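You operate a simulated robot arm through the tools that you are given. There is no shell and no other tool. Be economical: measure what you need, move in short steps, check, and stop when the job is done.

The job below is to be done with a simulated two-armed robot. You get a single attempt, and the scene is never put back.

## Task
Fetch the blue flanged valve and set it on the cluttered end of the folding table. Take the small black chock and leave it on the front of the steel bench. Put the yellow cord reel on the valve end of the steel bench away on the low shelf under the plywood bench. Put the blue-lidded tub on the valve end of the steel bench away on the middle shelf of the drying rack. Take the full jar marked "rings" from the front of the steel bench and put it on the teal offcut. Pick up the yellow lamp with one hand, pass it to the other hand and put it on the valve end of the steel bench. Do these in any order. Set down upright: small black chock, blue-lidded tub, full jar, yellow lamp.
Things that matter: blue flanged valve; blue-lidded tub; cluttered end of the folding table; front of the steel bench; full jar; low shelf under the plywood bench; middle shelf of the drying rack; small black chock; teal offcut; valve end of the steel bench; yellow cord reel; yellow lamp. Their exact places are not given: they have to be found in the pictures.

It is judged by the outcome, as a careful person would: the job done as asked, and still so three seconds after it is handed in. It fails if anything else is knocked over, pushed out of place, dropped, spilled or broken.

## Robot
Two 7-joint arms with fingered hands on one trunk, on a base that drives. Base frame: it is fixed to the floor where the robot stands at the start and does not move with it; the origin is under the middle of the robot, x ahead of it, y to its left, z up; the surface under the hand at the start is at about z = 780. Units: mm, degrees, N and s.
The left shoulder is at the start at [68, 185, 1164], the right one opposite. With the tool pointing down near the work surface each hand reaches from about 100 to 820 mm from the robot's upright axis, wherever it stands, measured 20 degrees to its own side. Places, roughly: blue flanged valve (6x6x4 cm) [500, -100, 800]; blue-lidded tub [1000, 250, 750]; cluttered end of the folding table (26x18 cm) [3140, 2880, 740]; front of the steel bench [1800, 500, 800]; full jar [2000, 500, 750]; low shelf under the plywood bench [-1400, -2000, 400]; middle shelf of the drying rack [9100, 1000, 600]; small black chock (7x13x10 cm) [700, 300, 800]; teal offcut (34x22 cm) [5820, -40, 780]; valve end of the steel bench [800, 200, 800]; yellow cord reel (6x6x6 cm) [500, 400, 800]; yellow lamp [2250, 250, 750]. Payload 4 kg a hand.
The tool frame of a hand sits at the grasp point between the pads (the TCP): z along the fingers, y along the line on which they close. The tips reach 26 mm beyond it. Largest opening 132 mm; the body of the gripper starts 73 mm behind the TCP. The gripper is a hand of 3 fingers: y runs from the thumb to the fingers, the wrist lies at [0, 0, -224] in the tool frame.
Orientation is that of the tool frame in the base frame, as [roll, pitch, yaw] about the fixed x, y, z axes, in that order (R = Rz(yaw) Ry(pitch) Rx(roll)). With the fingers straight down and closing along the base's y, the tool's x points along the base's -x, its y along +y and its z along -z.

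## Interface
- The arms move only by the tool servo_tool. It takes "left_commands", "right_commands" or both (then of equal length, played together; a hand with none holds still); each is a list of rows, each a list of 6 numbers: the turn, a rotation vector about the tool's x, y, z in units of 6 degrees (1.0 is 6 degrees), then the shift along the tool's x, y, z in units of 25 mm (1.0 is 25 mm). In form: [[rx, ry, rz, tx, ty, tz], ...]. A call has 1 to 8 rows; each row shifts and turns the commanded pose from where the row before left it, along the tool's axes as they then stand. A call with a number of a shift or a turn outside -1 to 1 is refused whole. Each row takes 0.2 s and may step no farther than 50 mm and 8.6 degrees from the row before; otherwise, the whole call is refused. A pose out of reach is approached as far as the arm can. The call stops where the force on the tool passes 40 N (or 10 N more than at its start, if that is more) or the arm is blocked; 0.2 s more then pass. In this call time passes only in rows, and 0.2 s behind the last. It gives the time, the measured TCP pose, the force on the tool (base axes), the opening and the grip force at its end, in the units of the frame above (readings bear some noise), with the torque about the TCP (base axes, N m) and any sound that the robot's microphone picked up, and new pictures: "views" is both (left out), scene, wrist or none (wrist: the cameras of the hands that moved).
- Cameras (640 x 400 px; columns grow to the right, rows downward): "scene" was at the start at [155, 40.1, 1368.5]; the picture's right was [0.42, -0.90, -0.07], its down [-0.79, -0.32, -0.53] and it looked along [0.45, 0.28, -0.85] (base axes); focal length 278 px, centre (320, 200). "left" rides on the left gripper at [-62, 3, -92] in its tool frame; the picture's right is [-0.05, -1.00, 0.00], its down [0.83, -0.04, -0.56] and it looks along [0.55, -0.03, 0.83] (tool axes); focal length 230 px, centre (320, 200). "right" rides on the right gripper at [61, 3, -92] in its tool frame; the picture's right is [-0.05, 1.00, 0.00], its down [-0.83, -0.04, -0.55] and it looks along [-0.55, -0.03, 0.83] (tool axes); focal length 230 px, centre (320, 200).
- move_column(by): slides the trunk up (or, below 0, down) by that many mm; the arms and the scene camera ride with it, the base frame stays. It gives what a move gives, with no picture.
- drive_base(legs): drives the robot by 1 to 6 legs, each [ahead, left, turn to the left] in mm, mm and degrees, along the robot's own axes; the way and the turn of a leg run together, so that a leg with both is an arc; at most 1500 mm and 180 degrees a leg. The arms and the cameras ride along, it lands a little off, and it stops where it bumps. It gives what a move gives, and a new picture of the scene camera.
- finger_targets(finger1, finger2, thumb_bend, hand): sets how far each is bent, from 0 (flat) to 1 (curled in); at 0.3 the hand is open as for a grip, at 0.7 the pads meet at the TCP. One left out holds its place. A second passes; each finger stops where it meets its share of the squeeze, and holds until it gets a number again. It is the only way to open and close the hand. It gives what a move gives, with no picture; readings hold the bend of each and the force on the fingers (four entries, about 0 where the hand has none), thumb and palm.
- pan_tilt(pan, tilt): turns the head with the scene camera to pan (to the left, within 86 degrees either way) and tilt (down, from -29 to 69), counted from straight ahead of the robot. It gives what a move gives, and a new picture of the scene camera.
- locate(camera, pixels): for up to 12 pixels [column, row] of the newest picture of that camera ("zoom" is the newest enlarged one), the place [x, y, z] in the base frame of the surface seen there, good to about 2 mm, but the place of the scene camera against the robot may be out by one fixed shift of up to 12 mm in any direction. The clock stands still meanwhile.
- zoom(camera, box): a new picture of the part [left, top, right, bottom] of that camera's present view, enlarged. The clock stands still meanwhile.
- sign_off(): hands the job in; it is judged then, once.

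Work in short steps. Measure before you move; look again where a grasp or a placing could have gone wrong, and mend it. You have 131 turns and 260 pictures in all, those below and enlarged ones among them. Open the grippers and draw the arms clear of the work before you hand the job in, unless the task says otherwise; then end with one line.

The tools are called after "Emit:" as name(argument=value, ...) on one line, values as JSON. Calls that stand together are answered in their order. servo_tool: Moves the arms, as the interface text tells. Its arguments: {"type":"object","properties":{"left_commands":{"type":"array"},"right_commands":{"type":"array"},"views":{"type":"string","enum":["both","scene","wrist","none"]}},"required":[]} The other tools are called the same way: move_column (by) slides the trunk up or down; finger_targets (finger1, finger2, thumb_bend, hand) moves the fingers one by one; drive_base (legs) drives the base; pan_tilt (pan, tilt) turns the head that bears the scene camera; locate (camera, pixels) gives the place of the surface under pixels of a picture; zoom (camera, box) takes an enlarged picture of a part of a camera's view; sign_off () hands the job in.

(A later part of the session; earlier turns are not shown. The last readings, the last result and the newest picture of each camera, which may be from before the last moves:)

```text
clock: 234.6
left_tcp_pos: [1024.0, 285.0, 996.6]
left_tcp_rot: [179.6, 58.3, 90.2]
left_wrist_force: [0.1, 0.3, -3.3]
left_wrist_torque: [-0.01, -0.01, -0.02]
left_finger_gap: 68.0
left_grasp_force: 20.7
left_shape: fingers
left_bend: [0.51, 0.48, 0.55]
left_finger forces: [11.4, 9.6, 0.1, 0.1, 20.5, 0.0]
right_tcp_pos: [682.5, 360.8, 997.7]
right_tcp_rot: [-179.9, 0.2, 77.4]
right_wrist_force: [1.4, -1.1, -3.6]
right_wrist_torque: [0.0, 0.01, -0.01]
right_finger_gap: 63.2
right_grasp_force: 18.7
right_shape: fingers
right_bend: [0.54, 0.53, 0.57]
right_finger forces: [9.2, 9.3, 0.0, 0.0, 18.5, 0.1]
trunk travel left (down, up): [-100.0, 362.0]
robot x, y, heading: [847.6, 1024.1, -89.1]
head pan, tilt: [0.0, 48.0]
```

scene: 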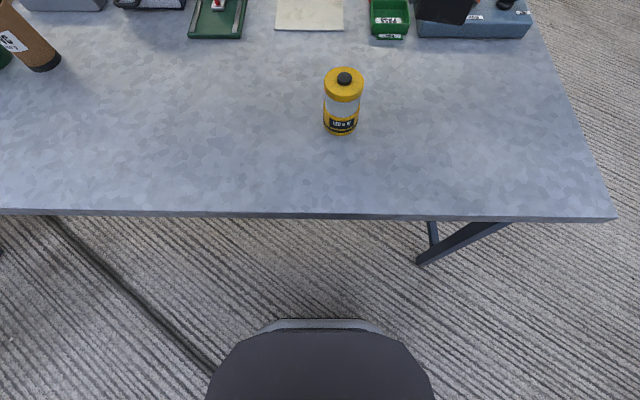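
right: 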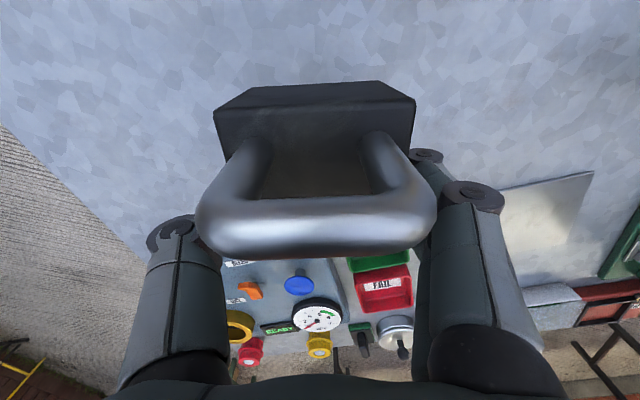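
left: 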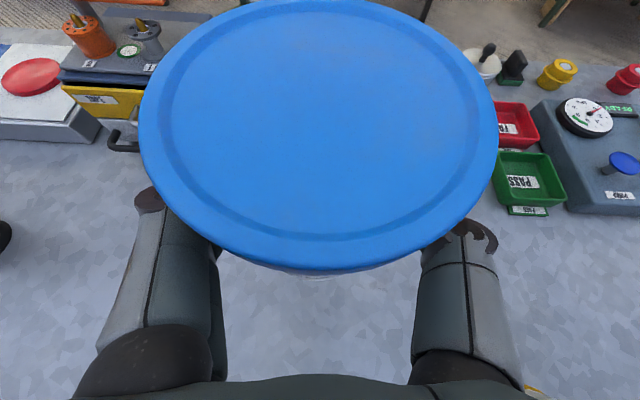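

Tub held. I raise the trunk 100 mm to clear tall items, and drive along the bench to x≈1950.

Emit:
move_column(by=100)

Emit:
drive_base(legs=[[-120, 0, -0.9], [0, 1100, 0]])

Emit:
pan_tilt(pan=-5, tilt=48)

```text
clock: 235.9
left_tcp_pos: [1021.5, 283.9, 1092.6]
left_tcp_rot: [179.6, 58.2, 90.2]
left_wrist_force: [0.5, -0.3, -3.2]
left_wrist_torque: [0.0, 0.0, -0.01]
left_finger_gap: 68.2
left_grasp_force: 21.1
left_shape: fingers
left_bend: [0.51, 0.48, 0.55]
left_finger forces: [11.3, 9.5, 0.0, 0.1, 20.6, 0.0]
right_tcp_pos: [682.6, 359.9, 1096.3]
right_tcp_rot: [-179.9, 0.0, 77.4]
right_wrist_force: [-0.2, -0.4, -3.3]
right_wrist_torque: [-0.02, 0.03, -0.03]
right_finger_gap: 63.3
right_grasp_force: 18.4
right_shape: fingers
right_bend: [0.54, 0.53, 0.57]
right_finger forces: [9.2, 9.3, 0.0, 0.0, 18.5, 0.0]
trunk travel left (down, up): [-200.0, 262.0]
robot x, y, heading: [847.1, 1024.8, -89.0]
head pan, tilt: [0.0, 48.0]
```

```text
clock: 242.5
left_tcp_pos: [2111.9, 391.0, 1094.4]
left_tcp_rot: [179.6, 58.2, 88.4]
left_wrist_force: [-0.1, -0.1, -2.2]
left_wrist_torque: [0.02, 0.01, -0.03]
left_finger_gap: 68.3
left_grasp_force: 20.7
left_shape: fingers
left_bend: [0.51, 0.48, 0.55]
left_finger forces: [11.2, 9.6, 0.0, 0.0, 20.6, 0.1]
right_tcp_pos: [1774.8, 477.5, 1096.6]
right_tcp_rot: [-179.9, 0.2, 75.6]
right_wrist_force: [-0.8, -0.5, -3.1]
right_wrist_torque: [-0.03, 0.02, -0.02]
right_finger_gap: 63.5
right_grasp_force: 18.4
right_shape: fingers
right_bend: [0.54, 0.53, 0.57]
right_finger forces: [9.2, 9.3, 0.0, 0.0, 18.4, 0.1]
trunk travel left (down, up): [-200.0, 262.0]
robot x, y, heading: [1961.1, 1135.4, -90.9]
head pan, tilt: [0.0, 48.0]
```

scene: 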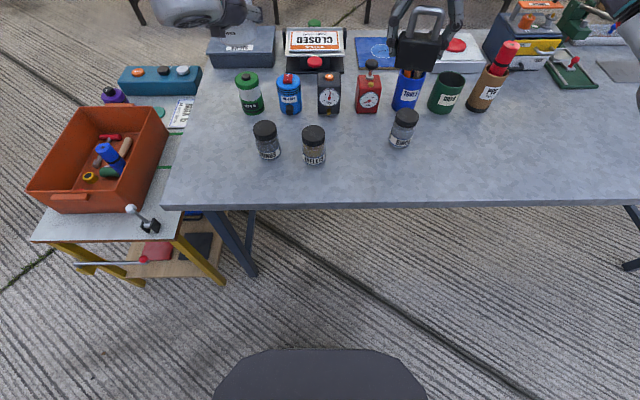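

```text
clock: 243.2
left_tcp_pos: [2112.8, 390.8, 1094.1]
left_tcp_rot: [179.7, 58.2, 88.4]
left_wrist_force: [-0.8, 0.1, -2.9]
left_wrist_torque: [0.04, 0.02, 0.0]
left_finger_gap: 68.1
left_grasp_force: 20.4
left_shape: fingers
left_bend: [0.51, 0.48, 0.55]
left_finger forces: [11.3, 9.6, 0.1, 0.0, 20.6, 0.0]
right_tcp_pos: [1775.7, 476.7, 1096.7]
right_tcp_rot: [180.0, 0.1, 75.6]
right_wrist_force: [-0.5, 0.4, -2.9]
right_wrist_torque: [0.0, 0.08, 0.02]
right_finger_gap: 63.6
right_grasp_force: 18.2
right_shape: fingers
right_bend: [0.54, 0.53, 0.57]
right_finger forces: [9.2, 9.3, 0.0, 0.1, 18.5, 0.0]
trunk travel left (down, up): [-200.0, 262.0]
robot x, y, heading: [1958.4, 1135.8, -90.8]
head pan, tilt: [-5.0, 48.0]
```

scene: 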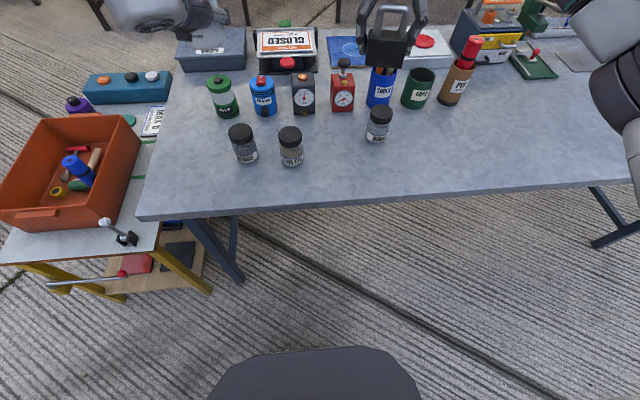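

I turn the chock square, move it to (1850,525) between the jars and start lowering.

Emit:
servo_tool(right_commands=[[0, 0, -0.8, 0, 0, 0], [0, 0, -0.8, 0, 0, 0], [0, 0, -0.8, 0, 0, 0], [0, 0, 0, 0.65, 1, 0.5], [0, 0, 0, 0.65, 1, 0.8], [0, 0, 0, 0.65, 1, 0.8], [0, 0, 0, 0, 0, 1], [0, 0, 0, 0, 0, 1]], views="none")

Emit:
servo_tool(right_commands=[[0, 0, 0, 0, 0, 1], [0, 0, 0, 0, 0, 1], [0, 0, 0, 0, 0, 1], [0, 0, 0, 0, 0, 1]], views="both")

```text
clock: 244.9
left_tcp_pos: [2112.4, 390.2, 1094.6]
left_tcp_rot: [179.7, 58.1, 88.4]
left_wrist_force: [0.2, 0.5, -2.6]
left_wrist_torque: [0.02, 0.0, 0.02]
left_finger_gap: 68.3
left_grasp_force: 21.2
left_shape: fingers
left_bend: [0.51, 0.48, 0.55]
left_finger forces: [11.3, 9.6, 0.1, 0.0, 20.6, 0.1]
right_tcp_pos: [1849.6, 524.1, 994.0]
right_tcp_rot: [-180.0, 0.1, 90.1]
right_wrist_force: [0.6, 0.1, -3.4]
right_wrist_torque: [-0.04, -0.04, -0.02]
right_finger_gap: 63.2
right_grasp_force: 18.8
right_shape: fingers
right_bend: [0.54, 0.53, 0.57]
right_finger forces: [9.1, 9.3, 0.0, 0.0, 18.5, 0.0]
trunk travel left (down, up): [-200.0, 262.0]
robot x, y, heading: [1959.8, 1135.2, -91.1]
head pan, tilt: [-5.0, 48.0]
```

```text
clock: 245.9
left_tcp_pos: [2112.2, 390.9, 1094.2]
left_tcp_rot: [179.7, 58.1, 88.4]
left_wrist_force: [-0.1, 0.0, -3.5]
left_wrist_torque: [0.02, 0.04, 0.0]
left_finger_gap: 68.2
left_grasp_force: 20.5
left_shape: fingers
left_bend: [0.51, 0.48, 0.55]
left_finger forces: [11.2, 9.7, 0.0, 0.0, 20.6, 0.0]
right_tcp_pos: [1848.6, 523.4, 894.9]
right_tcp_rot: [-180.0, -0.1, 90.1]
right_wrist_force: [0.5, -0.2, -3.5]
right_wrist_torque: [-0.01, 0.01, -0.02]
right_finger_gap: 63.4
right_grasp_force: 18.4
right_shape: fingers
right_bend: [0.54, 0.53, 0.57]
right_finger forces: [9.1, 9.3, 0.0, 0.1, 18.5, 0.1]
trunk travel left (down, up): [-200.0, 262.0]
robot x, y, heading: [1956.0, 1137.4, -90.9]
head pan, tilt: [-5.0, 48.0]
```

scene: 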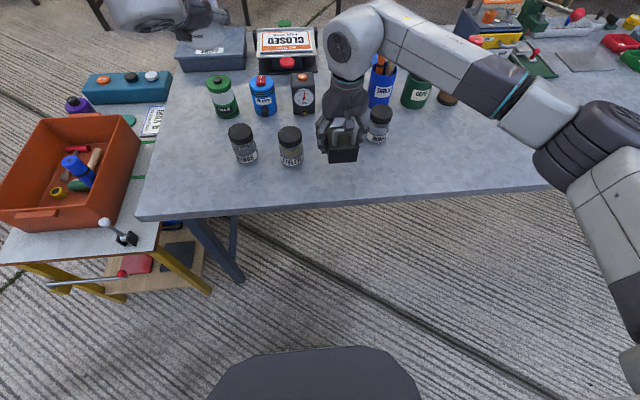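
right: 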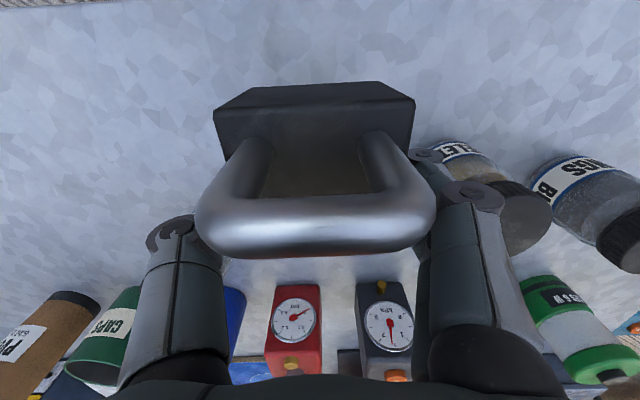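

To gain clearance from the eyelets jar I shift 12 mm right and lower to just above contact.

Emit:
servo_tool(right_commands=[[0, 0, 0, 0, -0.5, 0], [0, 0, 0, 0, 0, 1], [0, 0, 0, 0, 0, 1], [0, 0, 0, 0, 0, 1], [0, 0, 0, 0, 0, 0.25], [0, 0, 0, 0, 0, 0.06]], views="wrist")

```text
clock: 247.3
left_tcp_pos: [2112.8, 390.9, 1096.1]
left_tcp_rot: [179.7, 58.2, 88.4]
left_wrist_force: [-0.4, -0.3, -3.0]
left_wrist_torque: [-0.02, 0.04, -0.01]
left_finger_gap: 68.1
left_grasp_force: 20.6
left_shape: fingers
left_bend: [0.51, 0.48, 0.55]
left_finger forces: [11.3, 9.6, 0.1, 0.0, 20.5, 0.0]
right_tcp_pos: [1837.1, 524.5, 813.0]
right_tcp_rot: [180.0, 0.1, 90.0]
right_wrist_force: [0.0, -0.2, -1.2]
right_wrist_torque: [-0.04, -0.09, -0.01]
right_finger_gap: 63.2
right_grasp_force: 19.2
right_shape: fingers
right_bend: [0.54, 0.53, 0.57]
right_finger forces: [9.5, 10.8, 0.0, 0.1, 18.5, 0.0]
trunk travel left (down, up): [-200.0, 262.0]
robot x, y, heading: [1959.4, 1139.1, -91.0]
head pan, tilt: [-5.0, 48.0]
```

right: 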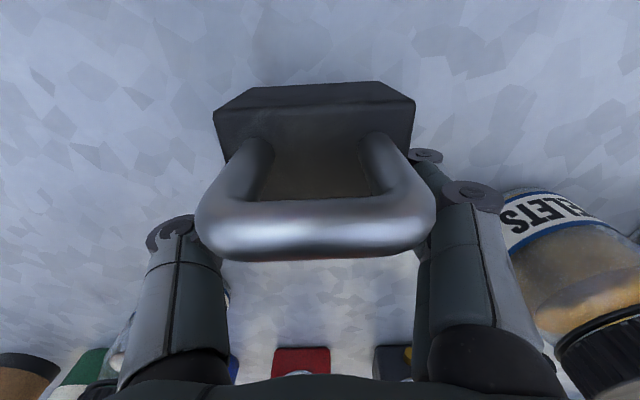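

Chock touches the bench. I open modestly and rise.

Emit:
finger_targets(hand="right", finger1=0.44, finger2=0.44, thumb_bend=0.46)

Emit:
servo_tool(right_commands=[[0, 0, 0, 0, 0, -1], [0, 0, 0, 0, 0, -1], [0, 0, 0, 0, 0, -1], [0, 0, 0, 0, 0, -1], [0, 0, 0, 0, 0, -1], [0, 0, 0, 0, 0, -1], [0, 0, 0, 0, 0, -1], [0, 0, 0, 0, 0, -1]], views="wrist")

Emit:
servo_tool(right_commands=[[0, 0, 0, -0.4, -1, 0], [0, 0, 0, -0.4, -1, 0], [0, 0, 0, -0.4, -1, 0], [0, 0, 0, -0.4, -1, 0]], views="both")

```text
clock: 248.3
left_tcp_pos: [2112.7, 390.4, 1095.1]
left_tcp_rot: [179.7, 58.1, 88.4]
left_wrist_force: [-0.6, 0.4, -3.1]
left_wrist_torque: [0.03, 0.02, 0.0]
left_finger_gap: 68.0
left_grasp_force: 20.3
left_shape: fingers
left_bend: [0.51, 0.48, 0.55]
left_finger forces: [11.3, 9.7, 0.0, 0.0, 20.5, 0.0]
right_tcp_pos: [1837.6, 524.5, 812.5]
right_tcp_rot: [-179.9, 0.1, 90.0]
right_wrist_force: [0.7, -0.6, 0.2]
right_wrist_torque: [-0.03, 0.02, 0.0]
right_finger_gap: 84.2
right_grasp_force: 0.0
right_shape: fingers
right_bend: [0.44, 0.44, 0.46]
right_finger forces: [0.0, 0.0, 0.2, 0.0, 0.6, 0.0]
trunk travel left (down, up): [-200.0, 262.0]
robot x, y, heading: [1960.4, 1134.0, -91.0]
head pan, tilt: [-5.0, 48.0]
```

```text
clock: 250.2
left_tcp_pos: [2112.5, 392.8, 1094.9]
left_tcp_rot: [179.7, 58.2, 88.4]
left_wrist_force: [-0.6, -0.8, -3.8]
left_wrist_torque: [0.0, 0.02, -0.03]
left_finger_gap: 68.2
left_grasp_force: 20.5
left_shape: fingers
left_bend: [0.51, 0.48, 0.55]
left_finger forces: [11.2, 9.6, 0.1, 0.0, 20.6, 0.0]
right_tcp_pos: [1838.3, 527.4, 1010.3]
right_tcp_rot: [-180.0, 0.1, 90.0]
right_wrist_force: [-0.6, -0.4, 0.8]
right_wrist_torque: [-0.01, -0.02, 0.01]
right_finger_gap: 84.0
right_grasp_force: 0.1
right_shape: fingers
right_bend: [0.44, 0.44, 0.46]
right_finger forces: [0.0, 0.0, 0.0, 0.1, 0.0, 0.0]
trunk travel left (down, up): [-200.0, 262.0]
robot x, y, heading: [1962.3, 1135.0, -90.8]
head pan, tilt: [-5.0, 48.0]
```

right: 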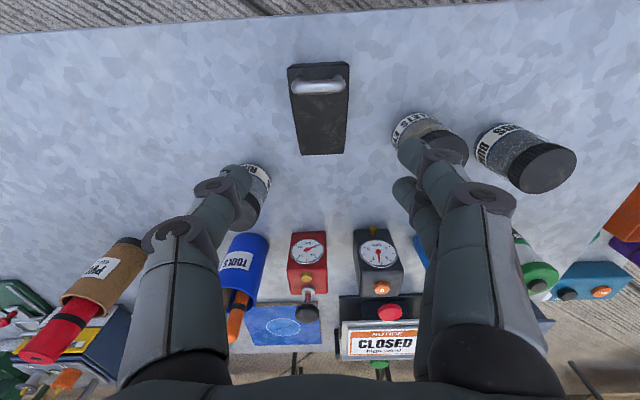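

```text
clock: 251.2
left_tcp_pos: [2112.3, 390.9, 1094.3]
left_tcp_rot: [179.7, 58.2, 88.4]
left_wrist_force: [0.5, -0.2, -2.7]
left_wrist_torque: [0.0, -0.05, -0.01]
left_finger_gap: 68.4
left_grasp_force: 20.9
left_shape: fingers
left_bend: [0.51, 0.48, 0.55]
left_finger forces: [11.3, 9.6, 0.0, 0.0, 20.6, 0.0]
right_tcp_pos: [1737.2, 486.1, 1010.5]
right_tcp_rot: [180.0, 0.1, 90.0]
right_wrist_force: [0.1, -0.7, 0.0]
right_wrist_torque: [0.01, -0.02, 0.0]
right_finger_gap: 84.2
right_grasp_force: 0.1
right_shape: fingers
right_bend: [0.44, 0.44, 0.46]
right_finger forces: [0.1, 0.0, 0.1, 0.1, 0.0, 0.0]
trunk travel left (down, up): [-200.0, 262.0]
robot x, y, heading: [1964.1, 1135.8, -90.7]
head pan, tilt: [-5.0, 48.0]
```

scene: 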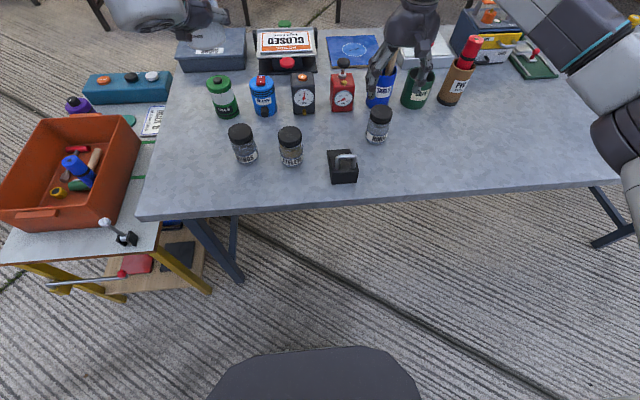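
right: 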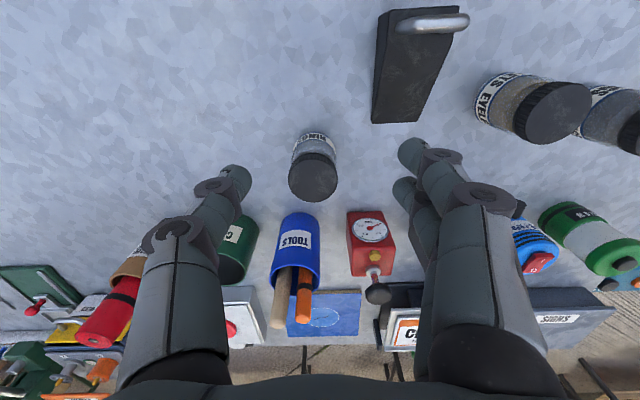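

Chock stands on the front. Now the "RINGS" jar at (315,175) in the right view; I measure it.

Emit:
locate(camera="right", pixels=[[313, 178], [290, 178], [337, 178], [313, 200], [315, 155], [315, 135], [282, 240], [240, 235], [360, 240], [352, 210]])

Emit:
zoom(camera="right", box=[260, 110, 380, 210])

```text
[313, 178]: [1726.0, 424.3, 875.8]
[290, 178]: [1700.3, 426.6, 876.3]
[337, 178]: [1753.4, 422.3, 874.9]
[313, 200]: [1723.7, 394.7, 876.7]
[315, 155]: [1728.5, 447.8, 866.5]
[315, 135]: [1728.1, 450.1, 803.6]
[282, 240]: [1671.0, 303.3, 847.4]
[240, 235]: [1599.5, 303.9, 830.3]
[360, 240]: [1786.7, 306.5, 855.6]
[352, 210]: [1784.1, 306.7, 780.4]
```

```text
4.00 times, centred on (320, 160) of right
```

zoom: 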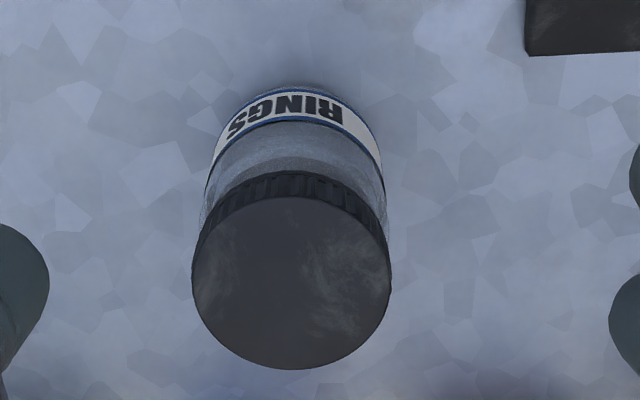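

Jar axis (1726,421), top 876. I go over it and down to z≈836.

Emit:
servo_tool(right_commands=[[0, 0, 0, -0.86, -0.14, 0.3], [0, 0, 0, -0.86, -0.14, 0.3], [0, 0, 0, -0.86, -0.14, 0.37], [0, 0, 0, 0, 0, 1], [0, 0, 0, 0, 0, 1], [0, 0, 0, 0, 0, 1], [0, 0, 0, 0, 0, 1], [0, 0, 0, 0, 0, 1]], views="wrist")

```text
clock: 252.9
left_tcp_pos: [2112.4, 390.9, 1094.8]
left_tcp_rot: [179.7, 58.2, 88.3]
left_wrist_force: [0.0, -0.5, -3.0]
left_wrist_torque: [0.03, 0.01, -0.01]
left_finger_gap: 68.3
left_grasp_force: 20.5
left_shape: fingers
left_bend: [0.51, 0.48, 0.55]
left_finger forces: [11.3, 9.7, 0.1, 0.0, 20.6, 0.0]
right_tcp_pos: [1725.2, 420.9, 861.8]
right_tcp_rot: [-179.9, 0.1, 90.0]
right_wrist_force: [-0.1, 0.5, 0.1]
right_wrist_torque: [0.0, 0.02, 0.02]
right_finger_gap: 84.4
right_grasp_force: 0.1
right_shape: fingers
right_bend: [0.44, 0.44, 0.46]
right_finger forces: [0.1, 0.0, 0.0, 0.1, 0.1, 0.1]
trunk travel left (down, up): [-200.0, 262.0]
robot x, y, heading: [1956.4, 1136.6, -91.0]
head pan, tilt: [-5.0, 48.0]
```

right: 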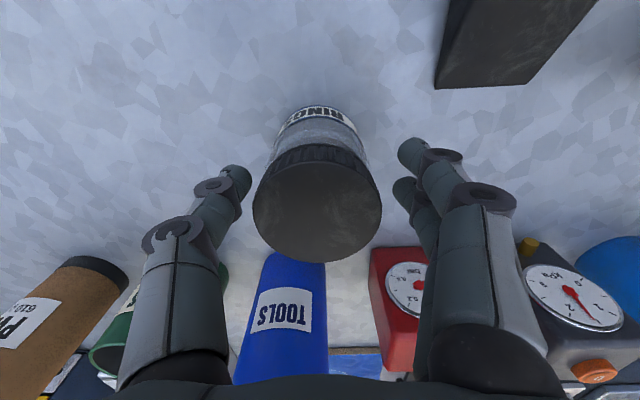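

Centred. Down the last 26 mm, close and lift.

Emit:
servo_tool(right_commands=[[0, 0, 0, 0, 0, 1]], views="none")

Emit:
finger_targets(hand="right", finger1=0.66, finger2=0.66, thumb_bend=0.66)

Emit:
servo_tool(right_commands=[[0, 0, 0, 0, 0, -0.5], [0, 0, 0, 0, 0, -1], [0, 0, 0, 0, 0, -1], [0, 0, 0, 0, 0, -1], [0, 0, 0, 0, 0, -1], [0, 0, 0, 0, 0, -1], [0, 0, 0, 0, 0, -1], [0, 0, 0, 0, 0, -1]], views="both")

```text
clock: 253.3
left_tcp_pos: [2111.9, 391.6, 1094.2]
left_tcp_rot: [179.6, 58.1, 88.4]
left_wrist_force: [0.1, 0.7, -2.8]
left_wrist_torque: [0.03, 0.0, 0.01]
left_finger_gap: 68.0
left_grasp_force: 20.4
left_shape: fingers
left_bend: [0.51, 0.48, 0.55]
left_finger forces: [11.3, 9.6, 0.0, 0.1, 20.6, 0.0]
right_tcp_pos: [1726.3, 420.2, 837.2]
right_tcp_rot: [179.9, 0.0, 90.0]
right_wrist_force: [0.3, 0.4, -0.2]
right_wrist_torque: [0.05, 0.0, 0.02]
right_finger_gap: 84.3
right_grasp_force: 0.0
right_shape: fingers
right_bend: [0.44, 0.44, 0.46]
right_finger forces: [0.0, 0.1, 0.0, 0.1, 0.0, 0.0]
trunk travel left (down, up): [-200.0, 262.0]
robot x, y, heading: [1961.1, 1138.9, -91.0]
head pan, tilt: [-5.0, 48.0]
```

```text
clock: 254.3
left_tcp_pos: [2112.1, 391.2, 1092.9]
left_tcp_rot: [179.7, 58.2, 88.4]
left_wrist_force: [-0.2, -0.7, -3.2]
left_wrist_torque: [-0.01, 0.0, -0.01]
left_finger_gap: 68.2
left_grasp_force: 20.5
left_shape: fingers
left_bend: [0.51, 0.48, 0.55]
left_finger forces: [11.4, 9.6, 0.1, 0.0, 20.6, 0.0]
right_tcp_pos: [1726.6, 419.7, 836.9]
right_tcp_rot: [179.9, 0.0, 89.9]
right_wrist_force: [-0.2, 0.6, 0.1]
right_wrist_torque: [0.01, -0.01, -0.04]
right_finger_gap: 54.1
right_grasp_force: 16.6
right_shape: fingers
right_bend: [0.55, 0.55, 0.59]
right_finger forces: [8.0, 8.5, 0.0, 0.1, 16.2, 0.0]
trunk travel left (down, up): [-200.0, 262.0]
robot x, y, heading: [1961.2, 1134.9, -91.0]
head pan, tilt: [-5.0, 48.0]
```

```text
clock: 256.1
left_tcp_pos: [2112.0, 392.1, 1093.9]
left_tcp_rot: [179.6, 58.2, 88.5]
left_wrist_force: [0.5, 0.9, -2.8]
left_wrist_torque: [0.01, 0.03, -0.01]
left_finger_gap: 68.0
left_grasp_force: 21.2
left_shape: fingers
left_bend: [0.51, 0.48, 0.55]
left_finger forces: [11.3, 9.6, 0.0, 0.0, 20.6, 0.0]
right_tcp_pos: [1727.7, 421.0, 1027.1]
right_tcp_rot: [-179.9, 0.0, 90.1]
right_wrist_force: [-0.6, 0.1, -2.7]
right_wrist_torque: [-0.02, 0.01, -0.02]
right_finger_gap: 54.0
right_grasp_force: 16.2
right_shape: fingers
right_bend: [0.55, 0.55, 0.59]
right_finger forces: [8.1, 8.6, 0.0, 0.0, 16.4, 0.0]
trunk travel left (down, up): [-200.0, 262.0]
robot x, y, heading: [1960.4, 1131.9, -90.8]
head pan, tilt: [-5.0, 48.0]
```

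scene: 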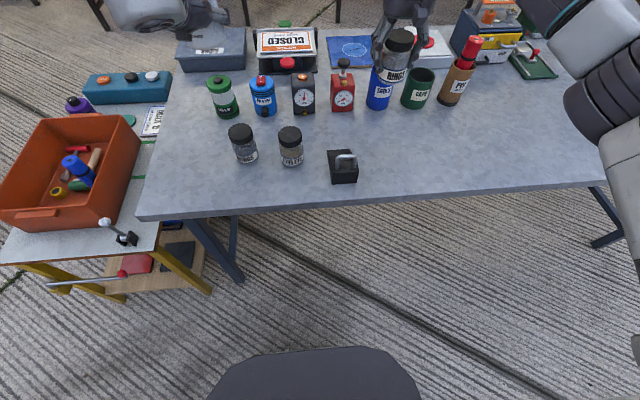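
right: 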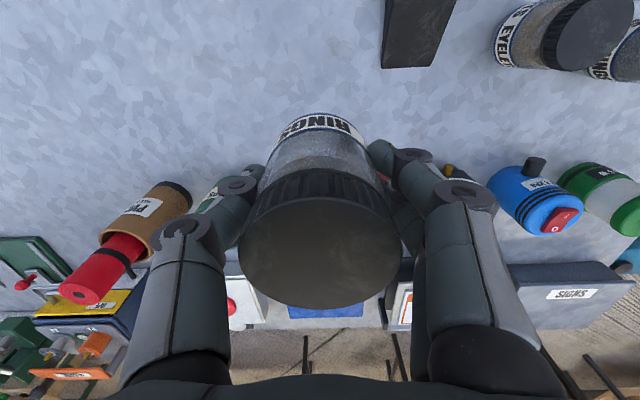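

Jar held. I back away, go past the bench end and turn to face the far side of the yard.

Emit:
drive_base(legs=[[-380, 0, 1], [0, 1250, 0], [0, 0, 90]])

Emit:
pan_tilt(pan=-15, tilt=15)

```text
clock: 268.4
left_tcp_pos: [3962.6, 1705.7, 1093.8]
left_tcp_rot: [179.6, 58.2, -179.3]
left_wrist_force: [0.3, 0.3, -3.5]
left_wrist_torque: [-0.03, 0.0, 0.0]
left_finger_gap: 68.2
left_grasp_force: 19.8
left_shape: fingers
left_bend: [0.51, 0.48, 0.55]
left_finger forces: [11.0, 9.4, 0.0, 0.0, 20.0, 0.1]
right_tcp_pos: [3948.7, 1319.1, 1025.9]
right_tcp_rot: [179.9, 0.1, -177.6]
right_wrist_force: [-0.3, 0.5, -2.9]
right_wrist_torque: [0.01, 0.0, -0.01]
right_finger_gap: 53.3
right_grasp_force: 16.3
right_shape: fingers
right_bend: [0.56, 0.55, 0.59]
right_finger forces: [7.8, 8.5, 0.0, 0.1, 16.1, 0.0]
trunk travel left (down, up): [-200.0, 262.0]
robot x, y, heading: [3224.0, 1523.0, 1.5]
head pan, tilt: [-5.0, 48.0]
```

scene: 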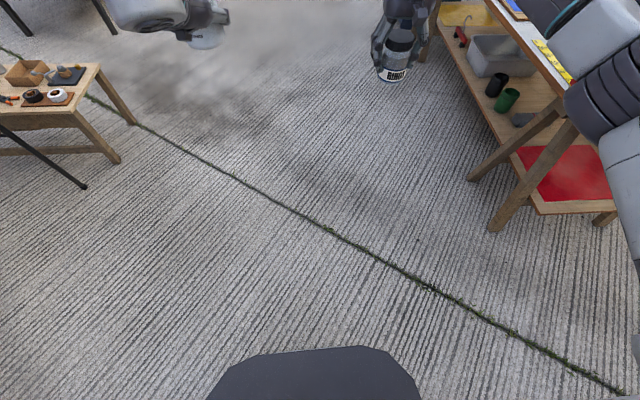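

```text
clock: 269.4
left_tcp_pos: [3961.3, 1705.0, 1094.6]
left_tcp_rot: [179.8, 58.2, -179.2]
left_wrist_force: [-0.4, 0.0, -2.4]
left_wrist_torque: [-0.02, 0.01, 0.04]
left_finger_gap: 68.2
left_grasp_force: 20.1
left_shape: fingers
left_bend: [0.51, 0.48, 0.55]
left_finger forces: [11.0, 9.3, 0.0, 0.1, 20.0, 0.0]
right_tcp_pos: [3949.0, 1318.1, 1025.6]
right_tcp_rot: [-180.0, 0.0, -177.7]
right_wrist_force: [0.4, -0.1, -1.7]
right_wrist_torque: [0.02, 0.01, -0.02]
right_finger_gap: 53.5
right_grasp_force: 16.1
right_shape: fingers
right_bend: [0.56, 0.55, 0.59]
right_finger forces: [7.9, 8.6, 0.0, 0.1, 16.1, 0.0]
trunk travel left (down, up): [-200.0, 262.0]
robot x, y, heading: [3222.3, 1523.9, 1.1]
head pan, tilt: [-15.0, 15.0]
```

scene: 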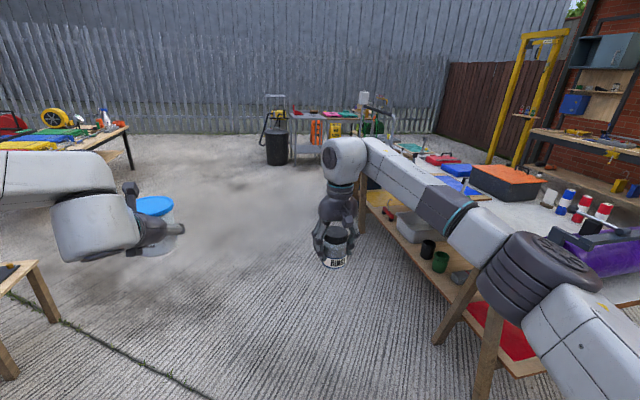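

The purple-roll table is long; something teal shows at its far end (410,148), and a grey rack stands at (320,130). I zoom.

Emit:
zoom(camera="scene", box=[250, 80, 560, 220])

Emit:
locate(camera="scene", pixels=[[410, 148], [365, 165], [440, 170], [440, 335], [300, 140], [320, 160], [330, 117], [355, 235], [470, 190], [275, 150], [402, 152], [420, 150]])

```text
2.06 times, centred on (405, 150) of scene
```

zoom: 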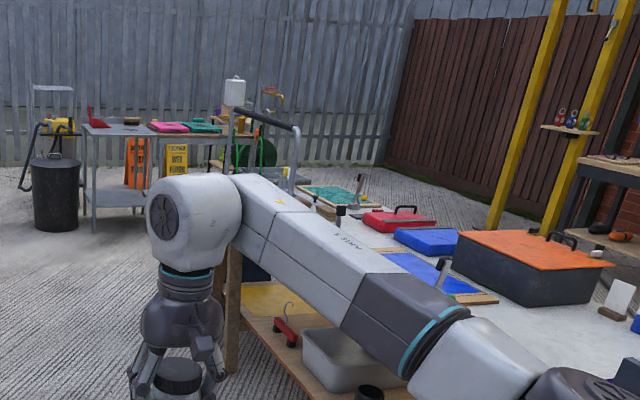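

```text
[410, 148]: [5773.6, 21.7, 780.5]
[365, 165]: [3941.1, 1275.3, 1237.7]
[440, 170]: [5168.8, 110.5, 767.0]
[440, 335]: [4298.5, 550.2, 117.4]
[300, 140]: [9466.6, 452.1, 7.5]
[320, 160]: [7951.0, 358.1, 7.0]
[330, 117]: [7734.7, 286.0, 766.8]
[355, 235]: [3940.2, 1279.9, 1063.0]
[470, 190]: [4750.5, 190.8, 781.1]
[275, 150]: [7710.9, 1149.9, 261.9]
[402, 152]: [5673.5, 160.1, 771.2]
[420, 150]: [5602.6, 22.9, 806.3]
```

The teal offcut is at ≈(5770,20). I drive along to x≈5750 and turn to face it.

Emit:
drive_base(legs=[[1400, 0, 0], [1130, 0, 0], [0, 0, -90]])

Emit:
pan_tilt(pan=0, tilt=25)

```text
clock: 285.6
left_tcp_pos: [5923.9, 823.6, 1094.5]
left_tcp_rot: [179.7, 58.3, 89.6]
left_wrist_force: [-0.4, 0.6, -3.1]
left_wrist_torque: [0.03, 0.04, -0.01]
left_finger_gap: 67.9
left_grasp_force: 19.8
left_shape: fingers
left_bend: [0.52, 0.48, 0.55]
left_finger forces: [10.5, 9.2, 0.0, 0.0, 19.5, 0.0]
right_tcp_pos: [5537.6, 844.6, 1027.2]
right_tcp_rot: [-179.9, 0.0, 91.2]
right_wrist_force: [0.6, 0.6, -2.0]
right_wrist_torque: [-0.01, 0.01, -0.01]
right_finger_gap: 53.2
right_grasp_force: 16.2
right_shape: fingers
right_bend: [0.56, 0.55, 0.59]
right_finger forces: [7.6, 8.4, 0.0, 0.0, 16.0, 0.0]
trunk travel left (down, up): [-200.0, 262.0]
robot x, y, heading: [5754.8, 1567.4, -90.0]
head pan, tilt: [-15.0, 15.0]
```

scene: 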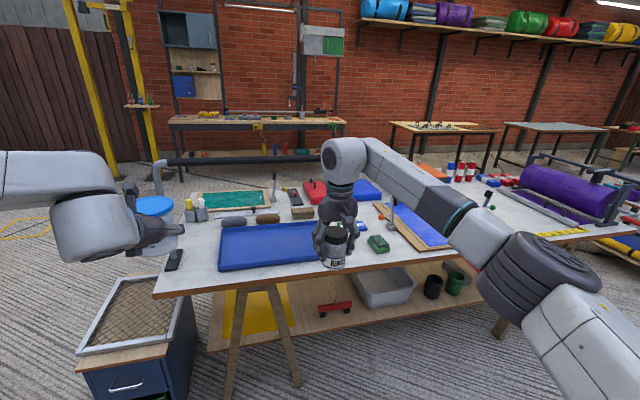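

```text
clock: 286.3
left_tcp_pos: [5924.9, 822.8, 1094.7]
left_tcp_rot: [179.6, 58.1, 89.5]
left_wrist_force: [0.6, -0.4, -3.4]
left_wrist_torque: [-0.01, 0.03, 0.0]
left_finger_gap: 68.2
left_grasp_force: 19.6
left_shape: fingers
left_bend: [0.52, 0.48, 0.55]
left_finger forces: [10.5, 9.2, 0.0, 0.0, 19.5, 0.0]
right_tcp_pos: [5537.7, 844.8, 1025.3]
right_tcp_rot: [-180.0, 0.0, 91.1]
right_wrist_force: [-0.6, 0.2, -2.2]
right_wrist_torque: [0.01, 0.02, 0.01]
right_finger_gap: 53.0
right_grasp_force: 16.1
right_shape: fingers
right_bend: [0.56, 0.55, 0.59]
right_finger forces: [7.6, 8.5, 0.0, 0.1, 16.0, 0.1]
trunk travel left (down, up): [-200.0, 262.0]
robot x, y, heading: [5757.7, 1569.4, -89.7]
head pan, tilt: [0.0, 25.0]
```

scene: 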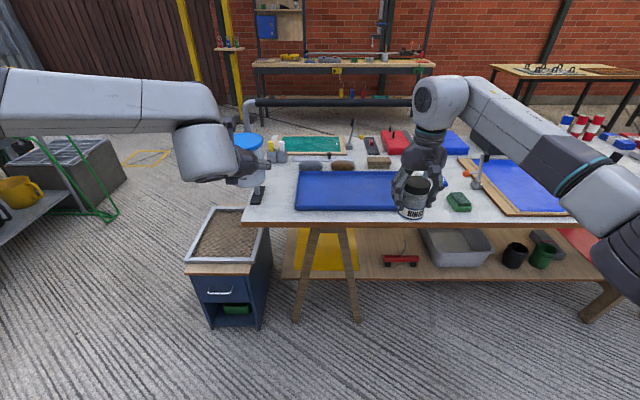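

The teal offcut lies behind the blue tray at (312,145). I measure it, the table edges and the cabinet.

Emit:
locate(camera="scene", pixels=[[288, 139], [336, 139], [288, 149], [336, 150], [312, 144], [250, 218], [245, 190], [268, 130], [230, 210], [190, 262], [350, 165], [400, 190]])

Emit:
zoom(camera="scene", box=[220, 90, 420, 230])

```text
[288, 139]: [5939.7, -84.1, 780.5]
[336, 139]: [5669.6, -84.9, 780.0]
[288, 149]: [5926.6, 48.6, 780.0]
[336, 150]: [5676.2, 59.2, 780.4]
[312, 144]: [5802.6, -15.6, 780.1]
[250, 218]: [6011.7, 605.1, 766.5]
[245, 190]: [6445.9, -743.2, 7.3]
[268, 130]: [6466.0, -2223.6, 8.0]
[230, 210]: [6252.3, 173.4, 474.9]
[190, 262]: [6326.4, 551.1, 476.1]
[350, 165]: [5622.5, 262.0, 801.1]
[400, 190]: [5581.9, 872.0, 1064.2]
```

```text
2.86 times, centred on (320, 160) of scene
```

zoom: 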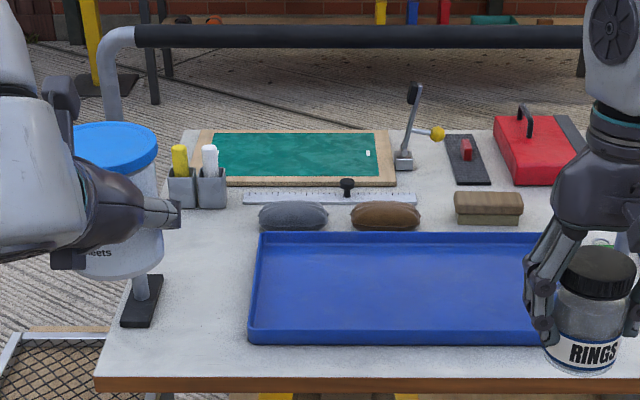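

I check what stands on the far side and end of the table (dark rail).

Emit:
locate(camera="scene", pixels=[[380, 102], [300, 102], [250, 118], [247, 125], [255, 72], [400, 72], [345, 120], [365, 132], [300, 134], [250, 110], [238, 120], [225, 50]])

Emit:
pan_tilt(pan=20, tilt=25)

```text
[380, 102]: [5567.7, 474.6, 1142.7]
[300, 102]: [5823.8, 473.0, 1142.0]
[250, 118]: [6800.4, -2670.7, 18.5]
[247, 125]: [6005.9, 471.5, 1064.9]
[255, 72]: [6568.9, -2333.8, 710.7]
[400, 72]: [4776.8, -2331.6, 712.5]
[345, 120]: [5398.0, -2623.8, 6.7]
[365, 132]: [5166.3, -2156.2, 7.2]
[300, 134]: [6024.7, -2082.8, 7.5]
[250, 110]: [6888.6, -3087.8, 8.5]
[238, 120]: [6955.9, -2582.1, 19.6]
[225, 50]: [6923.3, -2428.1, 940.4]
```

```text
clock: 287.1
left_tcp_pos: [5925.5, 823.8, 1095.3]
left_tcp_rot: [179.7, 58.1, 89.6]
left_wrist_force: [0.0, -0.1, -2.8]
left_wrist_torque: [-0.03, -0.01, 0.0]
left_finger_gap: 68.0
left_grasp_force: 19.6
left_shape: fingers
left_bend: [0.52, 0.48, 0.55]
left_finger forces: [10.5, 9.2, 0.0, 0.1, 19.5, 0.0]
right_tcp_pos: [5539.5, 845.4, 1027.1]
right_tcp_rot: [-180.0, 0.1, 91.2]
right_wrist_force: [0.3, 0.5, -3.6]
right_wrist_torque: [-0.01, 0.01, 0.02]
right_finger_gap: 53.3
right_grasp_force: 16.4
right_shape: fingers
right_bend: [0.56, 0.55, 0.59]
right_finger forces: [7.6, 8.4, 0.0, 0.0, 15.9, 0.1]
trunk travel left (down, up): [-200.0, 262.0]
robot x, y, heading: [5755.9, 1564.9, -89.8]
head pan, tilt: [20.0, 25.0]
```

scene: 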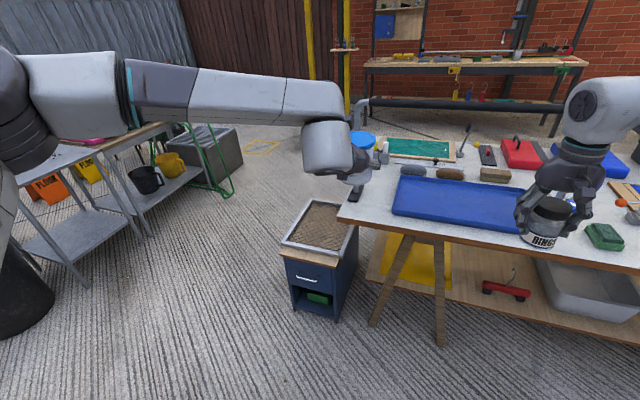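

The far side of the table is open floor (the rail is above the front edge only). I measure the items at the end to plan a path round.

Emit:
locate(camera="scene", pixels=[[85, 288], [150, 232], [185, 178], [225, 190], [240, 160], [40, 300], [350, 292], [345, 220], [357, 195], [280, 145]])

Emit:
zoom(camera="scene", box=[0, 80, 290, 320])

```text
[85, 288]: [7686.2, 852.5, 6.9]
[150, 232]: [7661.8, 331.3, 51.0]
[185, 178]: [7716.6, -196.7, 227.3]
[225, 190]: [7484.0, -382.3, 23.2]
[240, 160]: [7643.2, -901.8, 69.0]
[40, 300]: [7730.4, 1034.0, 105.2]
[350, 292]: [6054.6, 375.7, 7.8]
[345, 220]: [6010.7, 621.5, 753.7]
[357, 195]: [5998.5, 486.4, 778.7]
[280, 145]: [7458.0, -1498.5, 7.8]
```

```text
1.67 times, centred on (145, 200) of scene
```

zoom: 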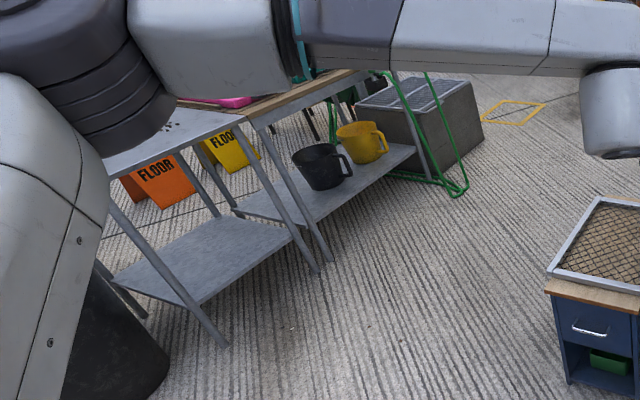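

Path: across to x≈6850, past the cabinet, turn round in the open space behind and come up to the far side of the table.

Emit:
drive_base(legs=[[0, 1100, 0], [1500, 0, 0], [1000, 0, 0], [0, 0, -180]])

Emit:
pan_tilt(pan=40, tilt=30)

```text
clock: 311.9
left_tcp_pos: [6648.0, -228.0, 1094.7]
left_tcp_rot: [179.7, 58.2, -86.8]
left_wrist_force: [-1.0, 0.8, -2.8]
left_wrist_torque: [-0.06, 0.01, -0.03]
left_finger_gap: 68.0
left_grasp_force: 18.6
left_shape: fingers
left_bend: [0.52, 0.49, 0.55]
left_finger forces: [9.4, 9.1, 0.1, 0.0, 18.4, 0.1]
right_tcp_pos: [7034.8, -225.9, 1026.0]
right_tcp_rot: [-179.9, -0.1, -85.3]
right_wrist_force: [0.8, 0.2, -2.2]
right_wrist_torque: [0.0, 0.05, -0.03]
right_finger_gap: 52.5
right_grasp_force: 15.7
right_shape: fingers
right_bend: [0.56, 0.55, 0.59]
right_finger forces: [7.3, 8.7, 0.0, 0.1, 15.7, 0.0]
trunk travel left (down, up): [-200.0, 262.0]
robot x, y, heading: [6862.1, -958.2, 93.5]
head pan, tilt: [20.0, 25.0]
```

scene: 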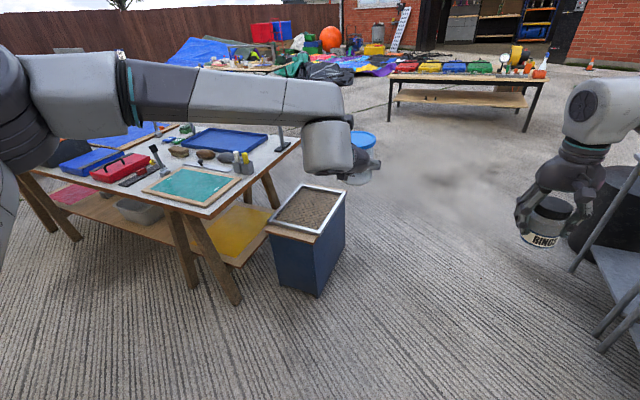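

```text
clock: 312.7
left_tcp_pos: [6648.0, -229.0, 1094.8]
left_tcp_rot: [179.7, 58.0, -86.8]
left_wrist_force: [0.0, 0.5, -3.2]
left_wrist_torque: [-0.02, -0.02, -0.01]
left_finger_gap: 67.9
left_grasp_force: 18.5
left_shape: fingers
left_bend: [0.52, 0.49, 0.55]
left_finger forces: [9.5, 9.1, 0.0, 0.1, 18.5, 0.0]
right_tcp_pos: [7035.5, -226.0, 1026.1]
right_tcp_rot: [-179.8, 0.0, -85.1]
right_wrist_force: [0.0, -1.1, -1.7]
right_wrist_torque: [0.01, -0.01, 0.0]
right_finger_gap: 52.4
right_grasp_force: 16.0
right_shape: fingers
right_bend: [0.56, 0.55, 0.59]
right_finger forces: [7.2, 8.4, 0.1, 0.0, 15.7, 0.0]
trunk travel left (down, up): [-200.0, 262.0]
robot x, y, heading: [6865.9, -959.0, 93.7]
head pan, tilt: [40.0, 30.0]
```

scene: 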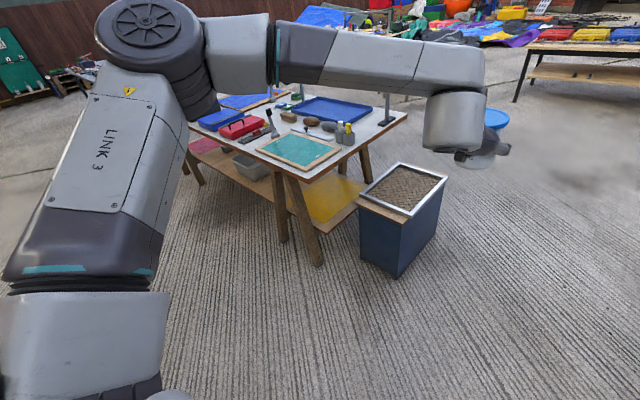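

Clear. I move left to x≈5660 with the hands short of the table.

Emit:
drive_base(legs=[[0, 0, -3.5], [0, 1200, 0]])

Emit:
pan_tilt(pan=-8, tilt=40)

```text
clock: 319.1
left_tcp_pos: [5529.7, -204.2, 1094.3]
left_tcp_rot: [179.7, 58.2, -91.9]
left_wrist_force: [0.4, -0.7, -2.7]
left_wrist_torque: [-0.04, -0.03, -0.03]
left_finger_gap: 67.7
left_grasp_force: 18.8
left_shape: fingers
left_bend: [0.52, 0.49, 0.55]
left_finger forces: [9.4, 9.3, 0.0, 0.0, 18.7, 0.0]
right_tcp_pos: [5917.2, -234.5, 1026.1]
right_tcp_rot: [-179.8, 0.0, -90.3]
right_wrist_force: [0.5, 0.4, -1.7]
right_wrist_torque: [0.0, -0.01, 0.0]
right_finger_gap: 52.3
right_grasp_force: 15.8
right_shape: fingers
right_bend: [0.56, 0.55, 0.59]
right_finger forces: [7.5, 8.5, 0.0, 0.1, 15.7, 0.0]
trunk travel left (down, up): [-200.0, 262.0]
robot x, y, heading: [5679.1, -952.4, 88.8]
head pan, tilt: [40.0, 30.0]
```

scene: 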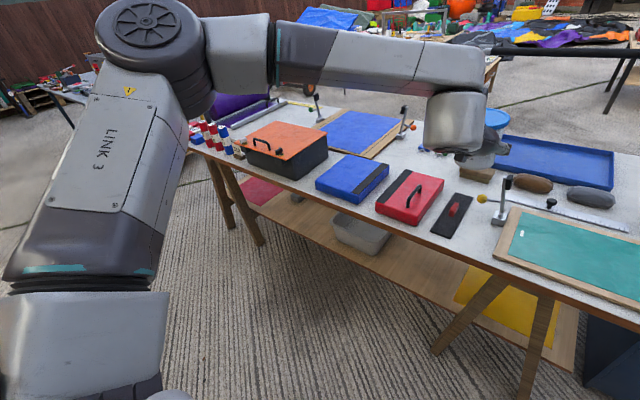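

```text
clock: 320.3
left_tcp_pos: [5531.6, -204.5, 1094.2]
left_tcp_rot: [179.8, 58.1, -91.9]
left_wrist_force: [0.0, 0.6, -1.9]
left_wrist_torque: [0.02, -0.04, -0.01]
left_finger_gap: 67.9
left_grasp_force: 18.7
left_shape: fingers
left_bend: [0.52, 0.49, 0.55]
left_finger forces: [9.5, 9.2, 0.0, 0.0, 18.6, 0.0]
right_tcp_pos: [5917.0, -235.4, 1024.5]
right_tcp_rot: [-179.9, 0.0, -90.3]
right_wrist_force: [0.2, 1.0, -2.6]
right_wrist_torque: [0.0, 0.0, 0.0]
right_finger_gap: 52.2
right_grasp_force: 15.8
right_shape: fingers
right_bend: [0.56, 0.55, 0.59]
right_finger forces: [7.4, 8.4, 0.0, 0.0, 15.8, 0.1]
trunk travel left (down, up): [-200.0, 262.0]
robot x, y, heading: [5681.7, -949.3, 88.7]
head pan, tilt: [-8.0, 40.0]
```

scene: 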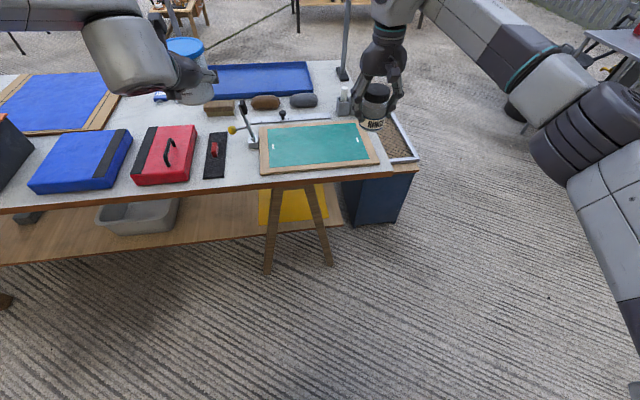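

I shift the base so the jar is above the middle of the offcut.

Emit:
drive_base(legs=[[0, 105, 1.2], [215, 0, 0]])

Emit:
servo_tool(right_commands=[[0, 0, 0, 0, 0, 1], [0, 0, 0, 0, 0, 1], [0, 0, 0, 0, 0, 1]], views="wrist")

```text
clock: 322.7
left_tcp_pos: [5408.3, 9.9, 1094.2]
left_tcp_rot: [179.7, 58.3, -90.6]
left_wrist_force: [0.4, 1.2, -3.0]
left_wrist_torque: [-0.05, -0.02, -0.01]
left_finger_gap: 67.8
left_grasp_force: 18.8
left_shape: fingers
left_bend: [0.52, 0.49, 0.55]
left_finger forces: [9.5, 9.1, 0.0, 0.0, 18.7, 0.0]
right_tcp_pos: [5794.6, -12.9, 1027.1]
right_tcp_rot: [-179.9, 0.1, -89.1]
right_wrist_force: [-0.7, 0.1, -2.8]
right_wrist_torque: [0.0, 0.03, -0.05]
right_finger_gap: 52.6
right_grasp_force: 16.3
right_shape: fingers
right_bend: [0.56, 0.55, 0.59]
right_finger forces: [7.3, 8.5, 0.0, 0.0, 15.8, 0.0]
trunk travel left (down, up): [-200.0, 262.0]
robot x, y, heading: [5573.3, -728.0, 90.3]
head pan, tilt: [-8.0, 40.0]
```

scene: 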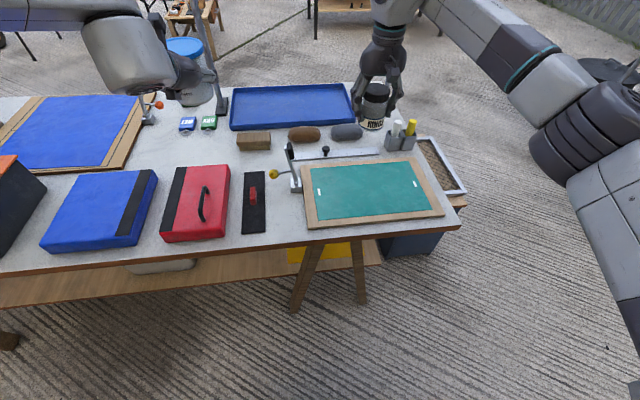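

```text
clock: 323.5
left_tcp_pos: [5409.8, 10.5, 1094.0]
left_tcp_rot: [179.6, 58.0, -90.6]
left_wrist_force: [-0.5, 0.7, -3.9]
left_wrist_torque: [-0.01, 0.04, -0.04]
left_finger_gap: 67.9
left_grasp_force: 18.4
left_shape: fingers
left_bend: [0.52, 0.49, 0.55]
left_finger forces: [9.5, 9.1, 0.0, 0.0, 18.7, 0.0]
right_tcp_pos: [5793.9, -12.4, 950.3]
right_tcp_rot: [179.9, 0.1, -89.2]
right_wrist_force: [0.1, 0.4, -2.4]
right_wrist_torque: [-0.01, 0.0, 0.0]
right_finger_gap: 52.7
right_grasp_force: 15.7
right_shape: fingers
right_bend: [0.56, 0.55, 0.59]
right_finger forces: [7.4, 8.6, 0.0, 0.1, 15.8, 0.1]
trunk travel left (down, up): [-200.0, 262.0]
robot x, y, heading: [5577.0, -727.4, 90.0]
head pan, tilt: [-8.0, 40.0]
```

right: 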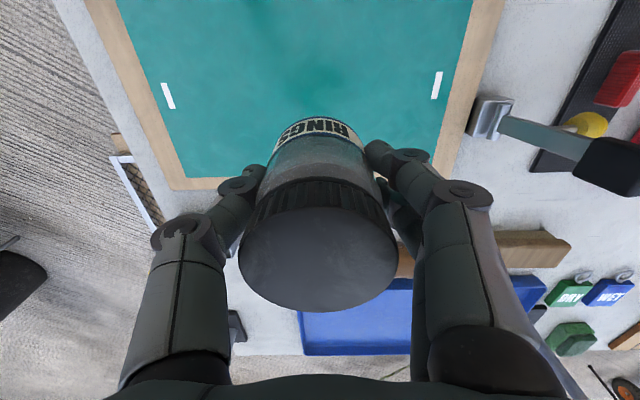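

I measure the teal surface in the right camera.

Emit:
locate(camera="right", pixels=[[240, 60], [240, 150], [400, 50], [150, 20], [445, 100], [185, 178], [415, 150], [440, 20]])

```text
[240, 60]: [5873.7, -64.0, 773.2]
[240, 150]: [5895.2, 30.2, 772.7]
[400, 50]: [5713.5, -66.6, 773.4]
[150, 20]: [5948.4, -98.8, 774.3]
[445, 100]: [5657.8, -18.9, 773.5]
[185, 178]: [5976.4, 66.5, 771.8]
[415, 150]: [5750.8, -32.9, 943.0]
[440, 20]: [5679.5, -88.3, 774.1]
```

Teal surface z=773; I lower the jar to just above contact (TCP ≈831).

Emit:
servo_tool(right_commands=[[0, 0, 0, 0.6, 0, 1], [0, 0, 0, 0, 0, 1], [0, 0, 0, 0, 0, 1], [0, 0, 0, 0, 0, 1], [0, 0, 0, 0, 0, 0.6], [0, 0, 0, 0, 0, 0.1], [0, 0, 0, 0, 0, 0.06]], views="wrist")

```text
clock: 325.1
left_tcp_pos: [5409.4, 10.9, 1094.7]
left_tcp_rot: [179.6, 58.0, -90.6]
left_wrist_force: [-0.5, -0.5, -2.5]
left_wrist_torque: [-0.05, -0.02, 0.02]
left_finger_gap: 68.2
left_grasp_force: 18.5
left_shape: fingers
left_bend: [0.52, 0.49, 0.55]
left_finger forces: [9.6, 9.2, 0.0, 0.1, 18.7, 0.0]
right_tcp_pos: [5796.7, -26.1, 831.9]
right_tcp_rot: [-179.9, 0.0, -89.0]
right_wrist_force: [-1.0, -0.5, -2.5]
right_wrist_torque: [-0.06, -0.02, 0.01]
right_finger_gap: 52.3
right_grasp_force: 16.1
right_shape: fingers
right_bend: [0.56, 0.55, 0.59]
right_finger forces: [7.4, 8.6, 0.0, 0.0, 15.8, 0.0]
trunk travel left (down, up): [-200.0, 262.0]
robot x, y, heading: [5573.5, -733.0, 90.0]
head pan, tilt: [-8.0, 40.0]
```

right: 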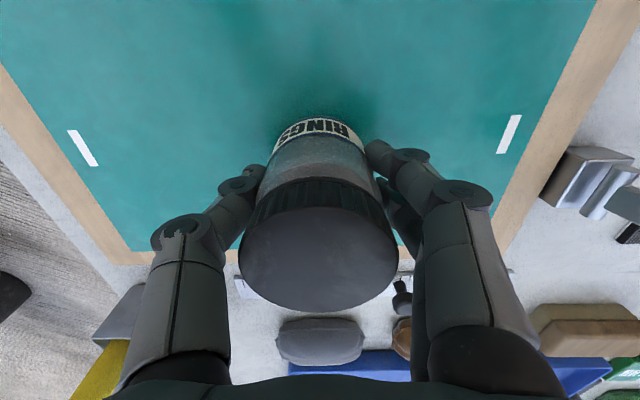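

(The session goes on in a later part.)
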